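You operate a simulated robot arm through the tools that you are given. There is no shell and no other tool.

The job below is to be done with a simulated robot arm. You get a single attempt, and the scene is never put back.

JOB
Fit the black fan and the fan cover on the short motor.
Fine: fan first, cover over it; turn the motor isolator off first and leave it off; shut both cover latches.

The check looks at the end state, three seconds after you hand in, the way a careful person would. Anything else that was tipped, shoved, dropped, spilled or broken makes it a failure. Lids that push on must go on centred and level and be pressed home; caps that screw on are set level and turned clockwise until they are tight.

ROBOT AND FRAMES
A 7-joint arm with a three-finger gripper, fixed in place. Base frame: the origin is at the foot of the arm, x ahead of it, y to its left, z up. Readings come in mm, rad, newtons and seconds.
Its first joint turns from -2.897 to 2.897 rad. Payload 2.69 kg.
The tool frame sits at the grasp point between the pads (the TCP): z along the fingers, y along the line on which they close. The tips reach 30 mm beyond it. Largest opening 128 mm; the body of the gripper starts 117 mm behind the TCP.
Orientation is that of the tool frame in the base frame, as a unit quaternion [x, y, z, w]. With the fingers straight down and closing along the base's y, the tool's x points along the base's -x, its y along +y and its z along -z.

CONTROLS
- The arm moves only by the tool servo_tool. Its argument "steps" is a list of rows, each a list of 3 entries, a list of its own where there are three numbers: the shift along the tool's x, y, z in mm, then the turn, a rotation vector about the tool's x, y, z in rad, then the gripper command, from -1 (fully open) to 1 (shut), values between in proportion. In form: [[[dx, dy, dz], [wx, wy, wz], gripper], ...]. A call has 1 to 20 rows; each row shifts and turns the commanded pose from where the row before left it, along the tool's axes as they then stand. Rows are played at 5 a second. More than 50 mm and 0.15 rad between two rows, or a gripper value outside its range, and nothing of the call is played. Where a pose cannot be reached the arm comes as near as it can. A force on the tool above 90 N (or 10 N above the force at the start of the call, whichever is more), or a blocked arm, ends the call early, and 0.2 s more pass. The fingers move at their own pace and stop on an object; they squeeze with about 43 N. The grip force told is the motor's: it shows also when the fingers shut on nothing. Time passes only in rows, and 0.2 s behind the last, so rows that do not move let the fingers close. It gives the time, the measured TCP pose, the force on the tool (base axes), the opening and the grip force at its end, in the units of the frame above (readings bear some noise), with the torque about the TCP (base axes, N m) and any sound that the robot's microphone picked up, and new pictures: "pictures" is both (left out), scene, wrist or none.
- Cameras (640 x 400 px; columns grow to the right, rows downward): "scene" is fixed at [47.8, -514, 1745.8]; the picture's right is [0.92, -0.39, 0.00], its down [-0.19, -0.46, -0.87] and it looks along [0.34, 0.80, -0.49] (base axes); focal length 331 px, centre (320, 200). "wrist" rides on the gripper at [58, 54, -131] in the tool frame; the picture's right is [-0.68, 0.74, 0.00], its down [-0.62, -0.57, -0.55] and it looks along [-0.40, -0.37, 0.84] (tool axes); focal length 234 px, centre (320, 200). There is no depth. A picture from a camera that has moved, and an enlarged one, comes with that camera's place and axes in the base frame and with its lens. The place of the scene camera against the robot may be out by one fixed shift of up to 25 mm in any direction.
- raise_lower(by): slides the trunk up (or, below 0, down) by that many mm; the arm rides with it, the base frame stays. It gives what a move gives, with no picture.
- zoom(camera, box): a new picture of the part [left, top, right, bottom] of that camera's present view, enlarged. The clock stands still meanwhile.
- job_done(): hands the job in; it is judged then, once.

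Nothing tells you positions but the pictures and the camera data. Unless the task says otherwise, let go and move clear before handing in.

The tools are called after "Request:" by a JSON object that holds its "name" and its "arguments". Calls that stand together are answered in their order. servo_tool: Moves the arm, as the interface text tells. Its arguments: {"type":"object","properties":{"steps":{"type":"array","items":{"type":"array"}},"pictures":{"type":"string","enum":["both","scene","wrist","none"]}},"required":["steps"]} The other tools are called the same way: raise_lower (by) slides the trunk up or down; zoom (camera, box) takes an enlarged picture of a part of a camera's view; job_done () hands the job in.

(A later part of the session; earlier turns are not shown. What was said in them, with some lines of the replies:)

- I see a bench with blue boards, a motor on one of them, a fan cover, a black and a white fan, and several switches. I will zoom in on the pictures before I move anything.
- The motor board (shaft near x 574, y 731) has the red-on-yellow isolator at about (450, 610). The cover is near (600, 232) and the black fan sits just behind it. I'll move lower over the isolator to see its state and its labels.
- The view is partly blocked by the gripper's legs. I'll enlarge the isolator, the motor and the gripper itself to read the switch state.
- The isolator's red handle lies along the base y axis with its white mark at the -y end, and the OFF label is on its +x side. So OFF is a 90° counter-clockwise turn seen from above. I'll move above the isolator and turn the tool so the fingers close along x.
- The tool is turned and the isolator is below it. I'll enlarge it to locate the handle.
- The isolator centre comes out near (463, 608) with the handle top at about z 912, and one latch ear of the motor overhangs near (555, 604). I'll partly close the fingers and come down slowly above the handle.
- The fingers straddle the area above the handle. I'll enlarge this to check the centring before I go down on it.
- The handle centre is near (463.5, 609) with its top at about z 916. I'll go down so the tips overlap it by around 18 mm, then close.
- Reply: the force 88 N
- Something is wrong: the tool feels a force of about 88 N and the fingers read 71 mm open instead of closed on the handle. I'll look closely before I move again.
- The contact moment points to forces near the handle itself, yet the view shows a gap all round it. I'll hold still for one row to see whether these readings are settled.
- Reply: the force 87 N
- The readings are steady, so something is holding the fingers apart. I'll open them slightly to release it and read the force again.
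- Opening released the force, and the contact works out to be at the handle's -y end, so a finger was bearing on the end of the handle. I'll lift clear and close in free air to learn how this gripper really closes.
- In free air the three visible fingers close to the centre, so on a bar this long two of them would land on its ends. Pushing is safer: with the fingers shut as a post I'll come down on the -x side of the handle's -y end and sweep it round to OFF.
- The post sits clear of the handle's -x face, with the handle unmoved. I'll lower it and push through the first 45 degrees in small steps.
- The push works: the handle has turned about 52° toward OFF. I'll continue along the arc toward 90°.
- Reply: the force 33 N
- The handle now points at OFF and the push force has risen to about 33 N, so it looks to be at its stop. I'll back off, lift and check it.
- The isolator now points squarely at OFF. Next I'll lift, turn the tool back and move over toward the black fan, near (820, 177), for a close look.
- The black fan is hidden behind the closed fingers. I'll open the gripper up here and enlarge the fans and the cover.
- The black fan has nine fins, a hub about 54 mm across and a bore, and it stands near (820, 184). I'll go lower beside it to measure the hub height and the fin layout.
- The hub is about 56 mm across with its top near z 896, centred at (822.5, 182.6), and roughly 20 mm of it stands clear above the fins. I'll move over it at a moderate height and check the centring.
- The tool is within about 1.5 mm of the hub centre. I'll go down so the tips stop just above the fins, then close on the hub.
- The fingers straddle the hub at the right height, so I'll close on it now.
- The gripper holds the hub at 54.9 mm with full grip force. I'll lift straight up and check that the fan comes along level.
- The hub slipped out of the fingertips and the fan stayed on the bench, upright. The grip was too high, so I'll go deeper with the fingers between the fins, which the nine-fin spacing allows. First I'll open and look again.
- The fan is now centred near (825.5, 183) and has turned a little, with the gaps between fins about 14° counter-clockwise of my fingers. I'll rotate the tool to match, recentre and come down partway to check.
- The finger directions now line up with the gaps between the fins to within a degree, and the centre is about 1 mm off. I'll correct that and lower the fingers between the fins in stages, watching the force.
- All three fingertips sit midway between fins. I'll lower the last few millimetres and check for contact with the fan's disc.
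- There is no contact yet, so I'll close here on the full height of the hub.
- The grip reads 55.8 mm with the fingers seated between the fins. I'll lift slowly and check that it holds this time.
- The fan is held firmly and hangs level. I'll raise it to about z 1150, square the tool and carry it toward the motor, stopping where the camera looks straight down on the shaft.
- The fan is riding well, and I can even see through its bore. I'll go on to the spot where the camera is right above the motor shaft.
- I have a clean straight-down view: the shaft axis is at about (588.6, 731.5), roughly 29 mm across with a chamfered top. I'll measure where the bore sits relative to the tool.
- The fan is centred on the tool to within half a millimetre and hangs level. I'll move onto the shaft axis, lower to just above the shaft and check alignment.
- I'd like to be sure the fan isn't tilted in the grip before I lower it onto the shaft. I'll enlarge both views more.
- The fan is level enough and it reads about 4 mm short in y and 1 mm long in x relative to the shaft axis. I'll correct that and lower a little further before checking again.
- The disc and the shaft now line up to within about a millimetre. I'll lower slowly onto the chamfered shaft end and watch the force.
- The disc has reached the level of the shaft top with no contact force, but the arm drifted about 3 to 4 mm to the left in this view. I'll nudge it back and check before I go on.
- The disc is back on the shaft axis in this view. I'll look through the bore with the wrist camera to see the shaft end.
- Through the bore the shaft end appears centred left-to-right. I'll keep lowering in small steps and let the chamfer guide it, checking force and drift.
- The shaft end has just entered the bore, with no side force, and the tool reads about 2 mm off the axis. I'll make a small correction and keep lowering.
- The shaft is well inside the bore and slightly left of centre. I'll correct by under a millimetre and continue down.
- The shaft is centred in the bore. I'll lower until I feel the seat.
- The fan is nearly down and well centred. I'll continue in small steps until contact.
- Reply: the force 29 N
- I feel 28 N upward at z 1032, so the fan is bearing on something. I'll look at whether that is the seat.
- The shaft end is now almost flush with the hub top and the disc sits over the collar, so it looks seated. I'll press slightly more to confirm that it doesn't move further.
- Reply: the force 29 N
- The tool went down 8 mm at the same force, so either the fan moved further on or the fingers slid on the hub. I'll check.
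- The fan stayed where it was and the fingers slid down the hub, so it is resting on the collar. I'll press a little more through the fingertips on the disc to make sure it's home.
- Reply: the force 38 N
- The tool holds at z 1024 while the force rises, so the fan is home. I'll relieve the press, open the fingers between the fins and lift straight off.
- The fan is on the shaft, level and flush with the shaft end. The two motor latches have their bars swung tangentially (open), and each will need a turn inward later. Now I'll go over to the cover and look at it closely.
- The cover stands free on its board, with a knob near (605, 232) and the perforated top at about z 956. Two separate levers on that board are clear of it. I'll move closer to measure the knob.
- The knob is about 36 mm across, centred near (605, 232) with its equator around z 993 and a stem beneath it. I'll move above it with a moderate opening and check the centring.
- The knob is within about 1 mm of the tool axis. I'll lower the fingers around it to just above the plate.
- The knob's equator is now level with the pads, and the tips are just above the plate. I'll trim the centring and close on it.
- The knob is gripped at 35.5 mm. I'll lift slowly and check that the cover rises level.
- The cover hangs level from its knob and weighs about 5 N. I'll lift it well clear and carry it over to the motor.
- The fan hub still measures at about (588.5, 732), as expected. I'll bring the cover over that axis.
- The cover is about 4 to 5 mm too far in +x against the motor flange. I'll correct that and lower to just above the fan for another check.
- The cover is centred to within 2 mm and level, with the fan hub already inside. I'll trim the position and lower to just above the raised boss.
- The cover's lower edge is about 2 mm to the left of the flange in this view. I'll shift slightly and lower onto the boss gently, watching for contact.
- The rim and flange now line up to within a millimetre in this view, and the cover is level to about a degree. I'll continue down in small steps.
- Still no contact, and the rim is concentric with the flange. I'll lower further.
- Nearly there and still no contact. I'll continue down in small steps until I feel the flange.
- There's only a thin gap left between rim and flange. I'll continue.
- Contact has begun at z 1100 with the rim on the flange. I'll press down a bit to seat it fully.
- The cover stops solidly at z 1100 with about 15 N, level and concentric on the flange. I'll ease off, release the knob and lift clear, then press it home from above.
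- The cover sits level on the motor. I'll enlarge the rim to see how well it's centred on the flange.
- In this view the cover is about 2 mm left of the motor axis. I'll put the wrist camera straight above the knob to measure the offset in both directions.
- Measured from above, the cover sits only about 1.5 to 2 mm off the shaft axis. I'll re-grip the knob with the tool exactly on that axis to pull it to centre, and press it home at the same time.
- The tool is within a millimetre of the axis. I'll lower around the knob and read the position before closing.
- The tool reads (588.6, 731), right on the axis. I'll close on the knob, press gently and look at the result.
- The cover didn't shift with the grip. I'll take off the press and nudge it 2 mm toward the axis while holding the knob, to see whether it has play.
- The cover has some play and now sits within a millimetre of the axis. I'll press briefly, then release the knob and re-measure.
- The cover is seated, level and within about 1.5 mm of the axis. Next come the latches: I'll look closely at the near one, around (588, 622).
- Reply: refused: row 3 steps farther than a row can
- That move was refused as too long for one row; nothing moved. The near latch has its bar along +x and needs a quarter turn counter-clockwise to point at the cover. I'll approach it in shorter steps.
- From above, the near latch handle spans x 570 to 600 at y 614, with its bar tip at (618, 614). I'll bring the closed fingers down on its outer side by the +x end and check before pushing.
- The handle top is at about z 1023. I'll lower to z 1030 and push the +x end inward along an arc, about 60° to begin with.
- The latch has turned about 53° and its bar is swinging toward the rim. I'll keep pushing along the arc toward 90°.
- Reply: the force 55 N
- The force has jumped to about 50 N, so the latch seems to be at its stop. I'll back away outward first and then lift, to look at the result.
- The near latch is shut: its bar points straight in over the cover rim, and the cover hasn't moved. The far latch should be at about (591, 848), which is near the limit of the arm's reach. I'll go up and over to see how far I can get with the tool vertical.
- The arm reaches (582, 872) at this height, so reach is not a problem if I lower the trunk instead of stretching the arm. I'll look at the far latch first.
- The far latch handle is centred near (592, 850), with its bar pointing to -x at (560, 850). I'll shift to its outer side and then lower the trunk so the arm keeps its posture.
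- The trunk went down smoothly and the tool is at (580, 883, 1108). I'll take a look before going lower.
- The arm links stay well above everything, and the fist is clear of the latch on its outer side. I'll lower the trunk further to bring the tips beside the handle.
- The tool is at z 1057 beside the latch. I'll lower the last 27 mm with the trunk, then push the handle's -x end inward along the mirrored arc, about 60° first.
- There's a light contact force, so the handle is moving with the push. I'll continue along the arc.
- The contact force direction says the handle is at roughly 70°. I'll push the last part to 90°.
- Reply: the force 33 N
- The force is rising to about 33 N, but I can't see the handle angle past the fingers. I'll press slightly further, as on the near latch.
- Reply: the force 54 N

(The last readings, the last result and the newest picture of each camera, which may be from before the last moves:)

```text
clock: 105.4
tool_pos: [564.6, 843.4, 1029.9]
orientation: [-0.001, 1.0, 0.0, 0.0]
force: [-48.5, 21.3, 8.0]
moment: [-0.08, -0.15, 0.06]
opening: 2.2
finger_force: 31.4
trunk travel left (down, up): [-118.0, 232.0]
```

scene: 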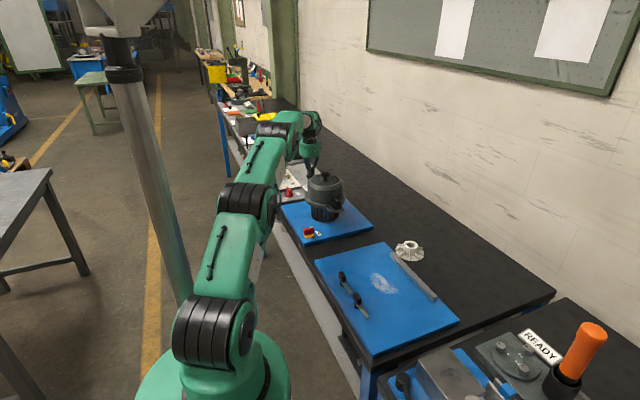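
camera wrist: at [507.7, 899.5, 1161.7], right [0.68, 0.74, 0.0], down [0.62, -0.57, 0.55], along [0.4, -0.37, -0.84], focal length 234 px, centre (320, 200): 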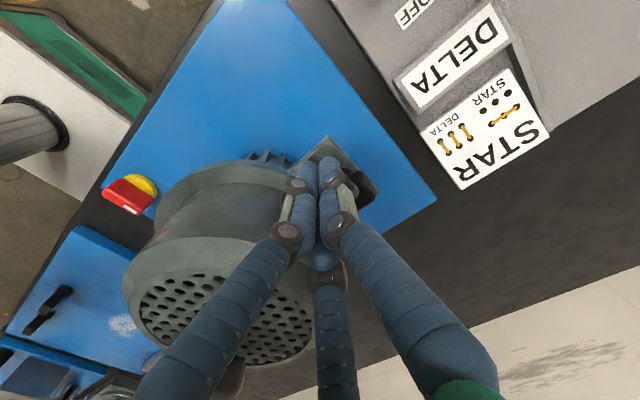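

The forces mirror exactly what the near latch gave at its stop (48 and 21 N). I'll back away outward, lift and look.

Request:
{"name": "servo_tool", "arguments": {"steps": [[[4, 4, 0], [0, 0, 0], 1], [[5, 10, 0], [0, 0, 0], 1], [[0, 12, 0], [0, 0, 0], 1], [[0, 0, -30], [0, 0, 0], 1], [[0, 0, -40], [0, 0, 0], 1], [[0, 0, 0], [0, 0, 0], 1]], "pictures": "both"}}

Request:
{"name": "zoom", "arguments": {"camera": "wrist", "box": [220, 60, 420, 220]}}

```text
clock: 106.8
tool_pos: [559.4, 863.5, 1099.6]
orientation: [0.001, 1.0, -0.001, 0.0]
force: [0.6, 0.1, -0.2]
moment: [-0.01, -0.02, 0.01]
opening: 2.0
finger_force: 31.5
trunk travel left (down, up): [-118.0, 232.0]
camera wrist: at [502.0, 918.2, 1230.1], right [0.68, 0.74, 0.0], down [0.62, -0.57, 0.55], along [0.4, -0.37, -0.84], focal length 234 px, centre (320, 200)
```

scene: 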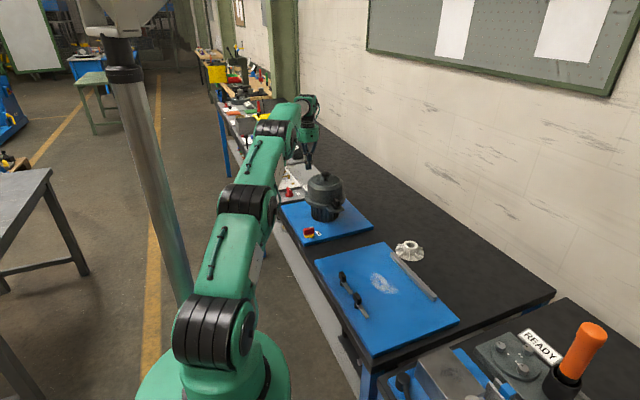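
wrist: 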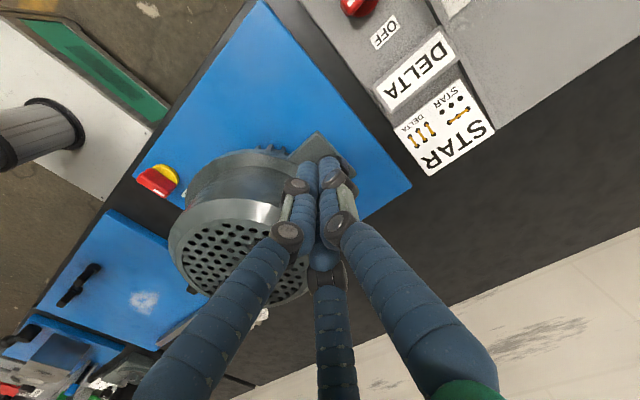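

```text
2.50 times, centred on (320, 140) of wrist
camera zoom: at [502.0, 918.2, 1230.1], right [0.68, 0.74, 0.0], down [0.62, -0.57, 0.55], along [0.4, -0.37, -0.84], focal length 585 px, centre (320, 350)
```

zoom: 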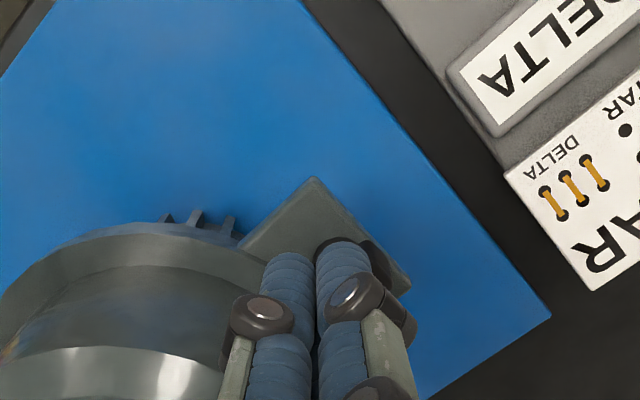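

The latch is still hidden behind the fingers. I'll raise up and put the camera straight above it.

Request:
{"name": "servo_tool", "arguments": {"steps": [[[0, 0, -45], [0, 0, 0], 1], [[0, 0, -45], [0, 0, 0], 1], [[-30, -22, 0], [0, 0, 0], 1], [[-30, -22, 0], [0, 0, 0], 1], [[-31, -24, 0], [0, 0, 0], 1], [[0, 0, 0], [0, 0, 0], 1]], "pictures": "both"}}

Request:
{"name": "zoom", "arguments": {"camera": "wrist", "box": [200, 0, 440, 160]}}

```text
clock: 108.2
tool_pos: [651.6, 797.3, 1189.2]
orientation: [0.0, 1.0, -0.001, 0.0]
force: [0.1, 0.5, 0.1]
moment: [0.06, 0.05, -0.02]
opening: 2.3
finger_force: 31.4
trunk travel left (down, up): [-118.0, 232.0]
camera wrist: at [594.8, 851.3, 1319.0], right [0.68, 0.74, 0.0], down [0.62, -0.57, 0.55], along [0.4, -0.37, -0.84], focal length 234 px, centre (320, 200)
```

scene: 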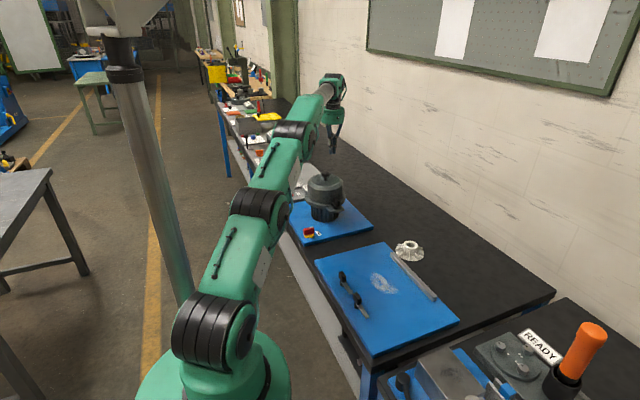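
wrist: 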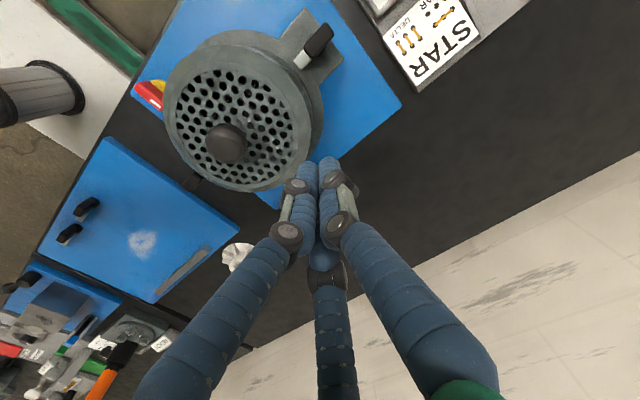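

```text
2.50 times, centred on (320, 80) of wrist
camera zoom: at [594.8, 851.3, 1319.0], right [0.68, 0.74, 0.0], down [0.62, -0.57, 0.55], along [0.4, -0.37, -0.84], focal length 585 px, centre (320, 500)
```

zoom: 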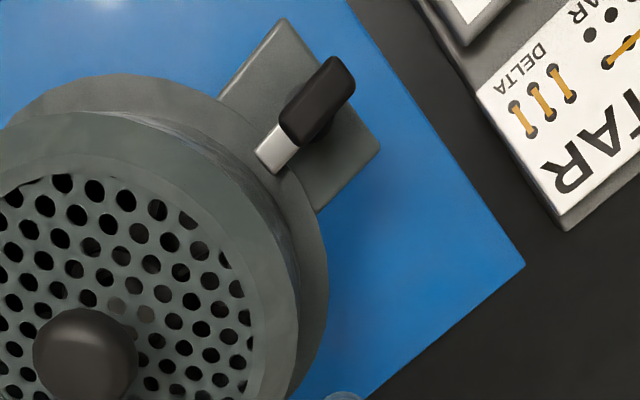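

Both latches now point in over the rim. I'll check the cover, the near latch, the isolator and the rest of the bench once more.

Request:
{"name": "zoom", "arguments": {"camera": "scene", "box": [310, 170, 350, 210]}}

Request:
{"name": "zoom", "arguments": {"camera": "scene", "box": [280, 160, 380, 250]}}

Request:
{"name": "zoom", "arguments": {"camera": "wrist", "box": [120, 0, 360, 200]}}

```text
10.00 times, centred on (330, 190) of scene
camera zoom: at [47.8, -514.0, 1745.8], right [0.92, -0.39, 0.0], down [-0.19, -0.46, -0.87], along [0.34, 0.8, -0.49], focal length 3310 px, centre (220, 300)
```

zoom: 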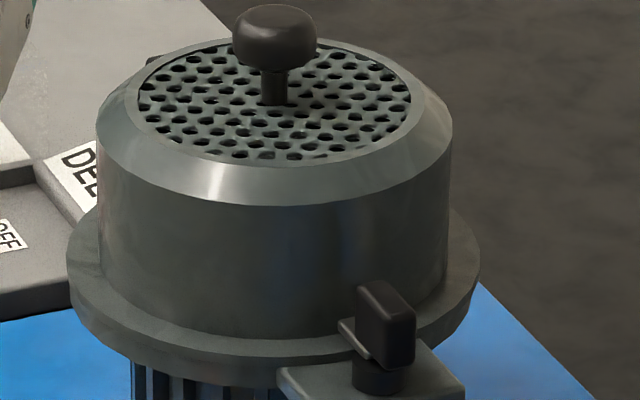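

```text
4.44 times, centred on (330, 205) of scene
camera zoom: at [47.8, -514.0, 1745.8], right [0.92, -0.39, 0.0], down [-0.19, -0.46, -0.87], along [0.34, 0.8, -0.49], focal length 1471 px, centre (276, 178)
```

zoom: 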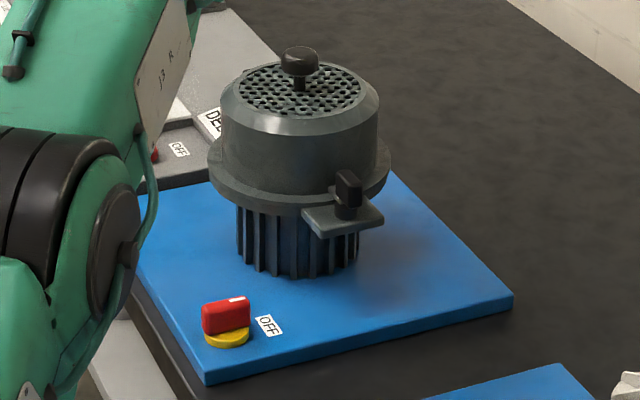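

```text
2.00 times, centred on (240, 100) of wrist
camera zoom: at [594.8, 851.3, 1319.0], right [0.68, 0.74, 0.0], down [0.62, -0.57, 0.55], along [0.4, -0.37, -0.84], focal length 468 px, centre (480, 400)
```

zoom: 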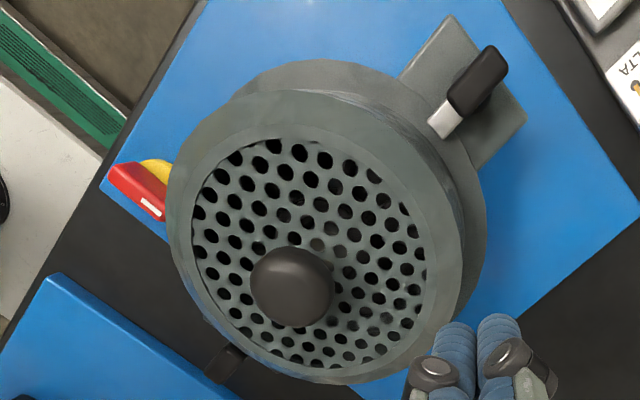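

The cover hasn't moved, and both latches look properly shut. To be sure it's home I'll press lightly on the knob top with the closed fingers.

Request:
{"name": "servo_tool", "arguments": {"steps": [[[30.7, -32.8, 0], [0, 0, 0], 1], [[30.6, -32.8, 0], [0, 0, 0], 1], [[0, 0, 20], [0, 0, 0], 1], [[0, 0, 15], [0, 0, 0], 1], [[0, 0, 0], [0, 0, 0], 1]], "pictures": "both"}}

Request:
{"name": "zoom", "arguments": {"camera": "wrist", "box": [220, 60, 420, 240]}}

Request:
{"name": "zoom", "arguments": {"camera": "scene", "box": [295, 145, 355, 205]}}

```text
clock: 109.4
tool_pos: [592.5, 731.2, 1156.6]
orientation: [0.001, 1.0, 0.001, 0.002]
force: [0.2, -0.1, 0.6]
moment: [0.03, -0.02, 0.02]
opening: 2.0
finger_force: 31.4
trunk travel left (down, up): [-118.0, 232.0]
camera wrist: at [535.1, 785.5, 1286.3], right [0.68, 0.74, 0.0], down [0.61, -0.57, 0.55], along [0.4, -0.37, -0.84], focal length 234 px, centre (320, 200)
```

scene: 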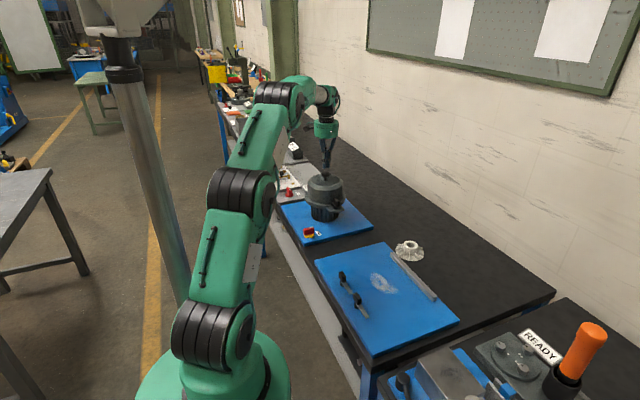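
wrist: 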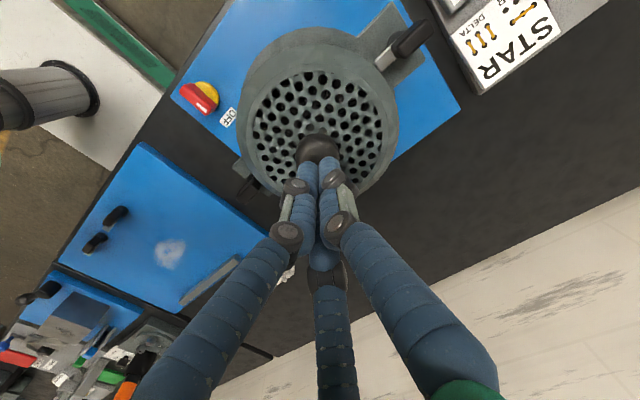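

```text
2.22 times, centred on (320, 150) of wrist
camera zoom: at [535.1, 785.5, 1286.3], right [0.68, 0.74, 0.0], down [0.61, -0.57, 0.55], along [0.4, -0.37, -0.84], focal length 520 px, centre (320, 311)
```

zoom: 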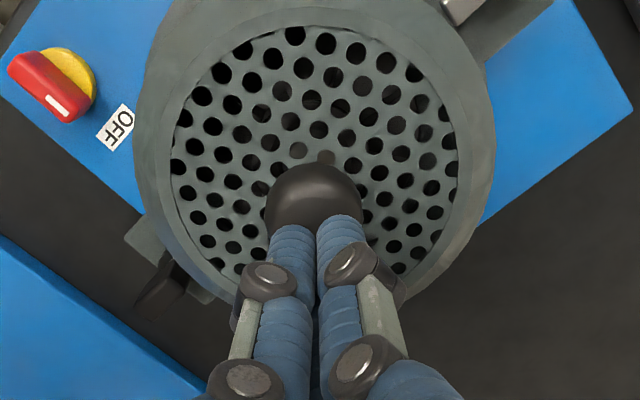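

```text
6.67 times, centred on (325, 175) of scene
camera zoom: at [47.8, -514.0, 1745.8], right [0.92, -0.39, 0.0], down [-0.19, -0.46, -0.87], along [0.34, 0.8, -0.49], focal length 2207 px, centre (287, 367)
```

zoom: 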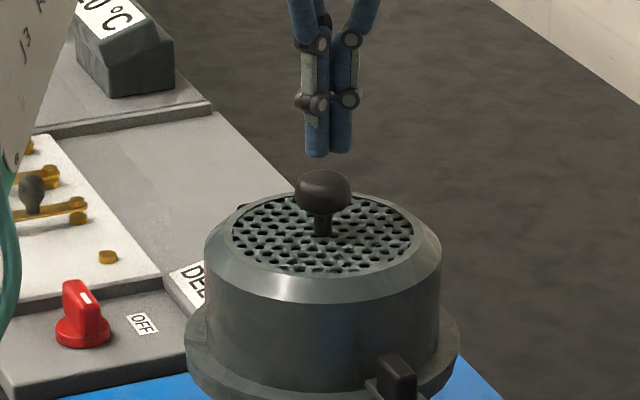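

The fist is right above the knob. I'll lower it in small steps and press gently.

Request:
{"name": "servo_tool", "arguments": {"steps": [[[2, 0.3, 4], [0, 0, 0], 1], [[0, 0, 3], [0, 0, 0], 1], [[0, 0, 2], [0, 0, 0], 1], [[0, 0, 0], [0, 0, 0], 1]], "pictures": "none"}}

```text
clock: 110.4
tool_pos: [591.0, 732.1, 1145.7]
orientation: [0.001, 1.0, -0.001, 0.0]
force: [-0.1, -0.3, -0.9]
moment: [-0.02, 0.01, -0.05]
opening: 2.3
finger_force: 31.4
trunk travel left (down, up): [-118.0, 232.0]
```

Request:
{"name": "servo_tool", "arguments": {"steps": [[[0, 0, 2], [0, 0, 0], 1], [[0, 0, 0], [0, 0, 0], 1]], "pictures": "none"}}

Request:
{"name": "servo_tool", "arguments": {"steps": [[[0, 0, 1.5], [0, 0, 0], 1], [[0, 0, 0], [0, 0, 0], 1]], "pictures": "none"}}

```text
clock: 111.0
tool_pos: [589.9, 733.4, 1143.8]
orientation: [0.001, 1.0, 0.0, 0.001]
force: [0.3, -0.6, 0.2]
moment: [0.02, 0.01, 0.0]
opening: 2.2
finger_force: 31.1
trunk travel left (down, up): [-118.0, 232.0]
```

```text
clock: 111.6
tool_pos: [590.6, 732.6, 1142.8]
orientation: [0.001, 1.0, 0.0, 0.0]
force: [-0.2, 0.6, 0.0]
moment: [0.01, 0.01, 0.01]
opening: 1.9
finger_force: 31.3
trunk travel left (down, up): [-118.0, 232.0]
```

The tip is still just above the knob with no force. I'll continue in small steps.

Request:
{"name": "servo_tool", "arguments": {"steps": [[[0, 0, 2], [0, 0, 0], 1], [[0, 0, 0], [0, 0, 0], 1]], "pictures": "none"}}

Request:
{"name": "servo_tool", "arguments": {"steps": [[[0, 0, 2], [0, 0, 0], 1], [[0, 0, 0], [0, 0, 0], 1]], "pictures": "scene"}}

Request:
{"name": "zoom", "arguments": {"camera": "scene", "box": [295, 145, 355, 205]}}

```text
clock: 112.2
tool_pos: [589.8, 732.5, 1139.8]
orientation: [0.001, 1.0, 0.0, 0.0]
force: [-0.4, -0.5, 0.0]
moment: [-0.01, 0.04, 0.0]
opening: 2.1
finger_force: 31.5
trunk travel left (down, up): [-118.0, 232.0]
```

```text
clock: 112.8
tool_pos: [590.3, 733.5, 1137.9]
orientation: [0.001, 1.0, 0.0, 0.0]
force: [0.1, 0.7, 0.2]
moment: [0.03, -0.01, 0.01]
opening: 2.2
finger_force: 31.8
trunk travel left (down, up): [-118.0, 232.0]
```

scene: 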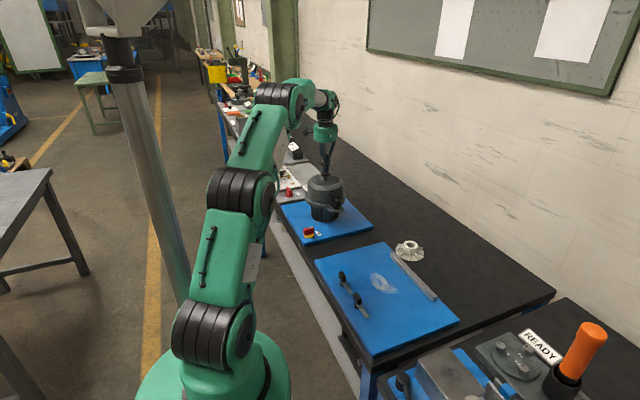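

```text
6.67 times, centred on (325, 175) of scene
camera zoom: at [47.8, -514.0, 1745.8], right [0.92, -0.39, 0.0], down [-0.19, -0.46, -0.87], along [0.34, 0.8, -0.49], focal length 2207 px, centre (287, 367)
```

zoom: 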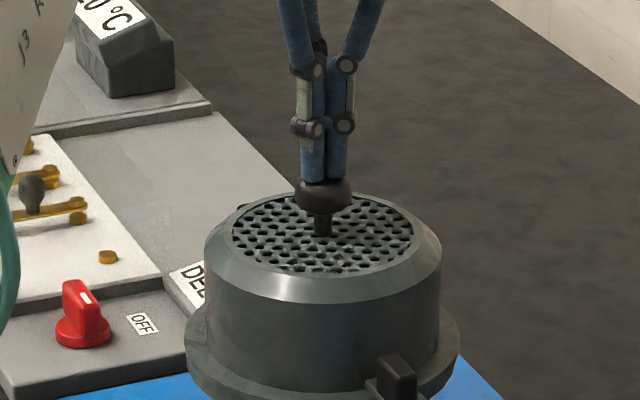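

The fingertips look to be at the knob top but there's no force yet. I'll go on gently.

Request:
{"name": "servo_tool", "arguments": {"steps": [[[0, 0, 1.5], [0, 0, 0], 1], [[0, 0, 0], [0, 0, 0], 1]], "pictures": "none"}}

Request:
{"name": "servo_tool", "arguments": {"steps": [[[0, 0, 1.5], [0, 0, 0], 1], [[0, 0, 0], [0, 0, 0], 1]], "pictures": "none"}}

Request:
{"name": "servo_tool", "arguments": {"steps": [[[0, 0, 1.5], [0, 0, 0], 1], [[0, 0, 0], [0, 0, 0], 1]], "pictures": "none"}}

```text
clock: 113.4
tool_pos: [589.2, 733.0, 1136.9]
orientation: [0.001, 1.0, 0.0, 0.0]
force: [0.0, -0.9, 1.9]
moment: [-0.01, 0.0, 0.05]
opening: 2.2
finger_force: 31.1
trunk travel left (down, up): [-118.0, 232.0]
```

```text
clock: 114.0
tool_pos: [589.8, 733.4, 1137.1]
orientation: [0.001, 1.0, 0.001, 0.0]
force: [3.8, -1.5, 8.1]
moment: [-0.11, -0.03, 0.04]
opening: 2.2
finger_force: 31.7
trunk travel left (down, up): [-118.0, 232.0]
```

```text
clock: 114.6
tool_pos: [588.5, 734.5, 1136.1]
orientation: [0.001, 1.0, 0.002, 0.0]
force: [4.5, 1.6, 20.3]
moment: [-0.12, -0.08, -0.04]
opening: 6.3
finger_force: 31.5
trunk travel left (down, up): [-118.0, 232.0]
```

The cover doesn't give under 20 N on the knob, so it's home. I'll lift off, move clear and do a final check.

Request:
{"name": "servo_tool", "arguments": {"steps": [[[0, 0, -5], [0, 0, 0], 1], [[0, 0, -30], [0, 0, 0], 1], [[0, 0, -40], [0, 0, 0], 1], [[0, 0, -40], [0, 0, 0], 0.5], [[20, -20, -20], [0, 0, 0], 0], [[40, -20, 0], [0, 0, 0], 0], [[40, -20, 0], [0, 0, 0], 0], [[40, -20, 0], [0, 0, 0], 0], [[0, 0, 0], [0, 0, 0], 0]], "pictures": "both"}}

Request:
{"name": "zoom", "arguments": {"camera": "scene", "box": [280, 160, 380, 250]}}

Request:
{"name": "zoom", "arguments": {"camera": "wrist", "box": [240, 0, 480, 200]}}

Request:
{"name": "zoom", "arguments": {"camera": "scene", "box": [310, 230, 480, 330]}}

```text
clock: 116.6
tool_pos: [450.7, 657.2, 1268.2]
orientation: [0.001, 1.0, 0.0, 0.0]
force: [-1.0, -0.1, 0.3]
moment: [0.02, -0.06, 0.0]
opening: 63.7
finger_force: 0.1
trunk travel left (down, up): [-118.0, 232.0]
camera wrist: at [391.9, 709.8, 1399.7], right [0.68, 0.74, 0.0], down [0.61, -0.57, 0.55], along [0.4, -0.37, -0.84], focal length 234 px, centre (320, 200)
```

scene: 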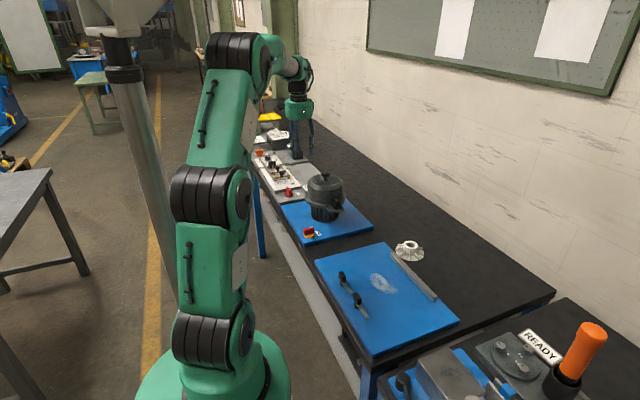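
wrist: 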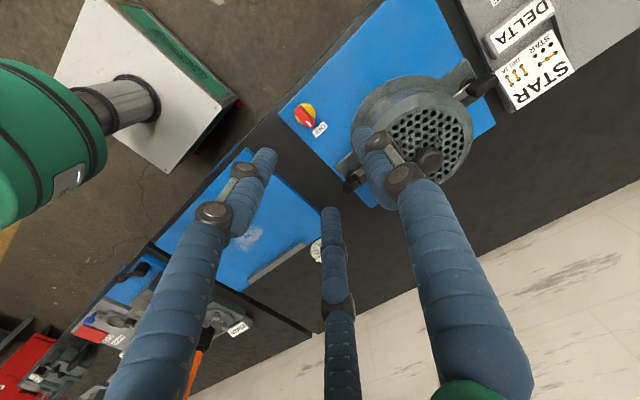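

```text
4.44 times, centred on (330, 205) of scene
camera zoom: at [47.8, -514.0, 1745.8], right [0.92, -0.39, 0.0], down [-0.19, -0.46, -0.87], along [0.34, 0.8, -0.49], focal length 1471 px, centre (276, 178)
```

zoom: 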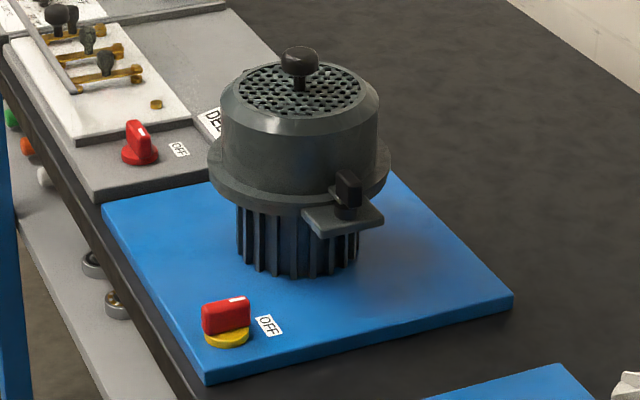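

```text
2.00 times, centred on (360, 100) of wrist
camera zoom: at [391.9, 709.8, 1399.7], right [0.68, 0.74, 0.0], down [0.61, -0.57, 0.55], along [0.4, -0.37, -0.84], focal length 468 px, centre (240, 400)
```

zoom: 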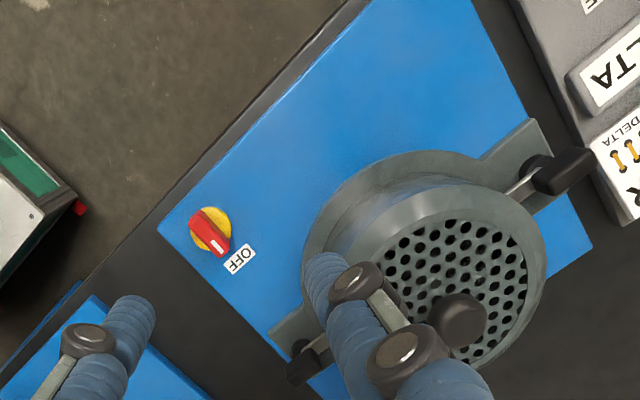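

```text
3.76 times, centred on (395, 280) of scene
camera zoom: at [47.8, -514.0, 1745.8], right [0.92, -0.39, 0.0], down [-0.19, -0.46, -0.87], along [0.34, 0.8, -0.49], focal length 1246 px, centre (38, -101)
```

zoom: 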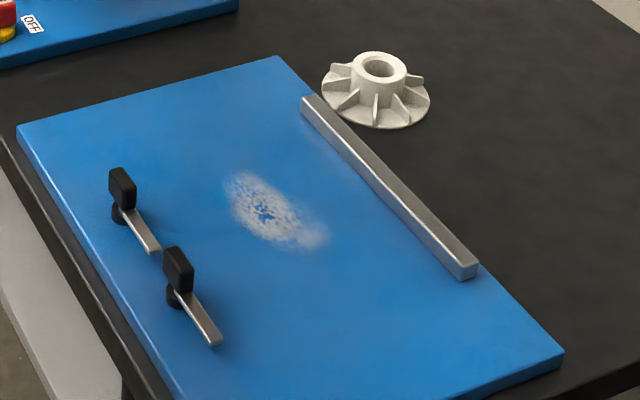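

Everything looks right: isolator at OFF, cover level, and the other parts undisturbed. I'll take one more look from above to confirm the near latch angle.

Request:
{"name": "servo_tool", "arguments": {"steps": [[[-38, -19.4, 0], [0, 0, 0], 0], [[-38, -19.4, 0], [0, 0, 0], 0], [[-38, -19.4, 0], [0, 0, 0], 0], [[-38, -19.4, 0], [0, 0, 0], 0], [[-38, -19.4, 20], [0, 0, 0], 0], [[0, 0, 0], [0, 0, 0], 0]], "pictures": "wrist"}}

Request:
{"name": "zoom", "arguments": {"camera": "wrist", "box": [240, 0, 440, 140]}}

```text
clock: 118.0
tool_pos: [639.5, 556.2, 1246.8]
orientation: [0.0, 1.0, 0.0, 0.0]
force: [0.6, -0.4, -0.6]
moment: [0.05, 0.13, -0.01]
opening: 63.9
finger_force: 0.0
trunk travel left (down, up): [-118.0, 232.0]
camera wrist: at [580.9, 610.8, 1377.0], right [0.68, 0.74, 0.0], down [0.62, -0.57, 0.55], along [0.4, -0.37, -0.84], focal length 234 px, centre (320, 200)
```

wrist: 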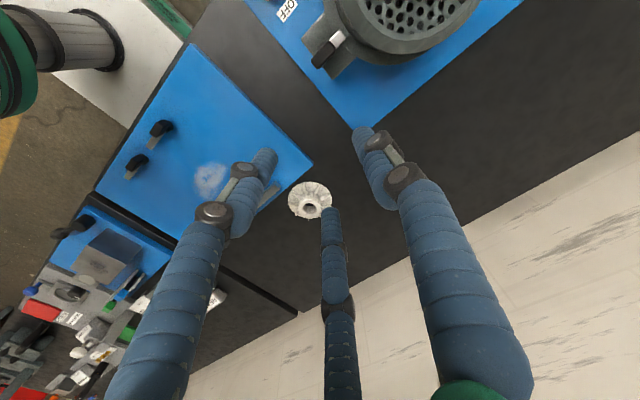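

```text
2.86 times, centred on (340, 70) of wrist
camera zoom: at [580.9, 610.8, 1377.0], right [0.68, 0.74, 0.0], down [0.62, -0.57, 0.55], along [0.4, -0.37, -0.84], focal length 669 px, centre (263, 571)
```

zoom: 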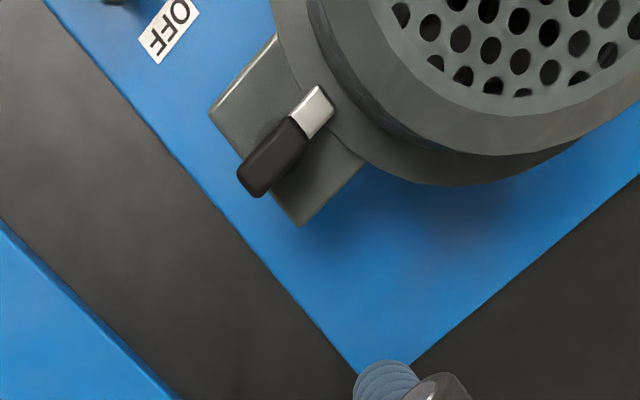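

Both latches point squarely in over the rim, the isolator is at OFF, and the cover is level and seated over the black fan. The gripper is clear, so I'll hand the job in.

Request:
{"name": "job_done", "arguments": {}}

```text
The job is handed in.
```

The black fan and the cover are on the short motor, and I've handed the job in. I don't have the check's result.

- **Isolator:** I turned the motor isolator to OFF first, and it is still there.
- **Fan:** The black fan sits on the shaft against the collar. It didn't move further when pressed with about 35 N. My first grip on it slipped and left it upright on the bench, shifted about 3 mm and turned slightly, before I picked it up properly.
- **Cover:** It sits level on the motor flange over the fan, about 1 to 1.5 mm off the shaft axis. It didn't move under 20 N on the knob.
- **Latches:** Both motor latches are turned to their stops, with their bars over the cover rim. I took these to be the cover latches. The two levers on the cover's storage board I left alone.

Nothing else was visibly moved in the last pictures. I lowered the trunk by 157 mm to reach the far latch and left it there.
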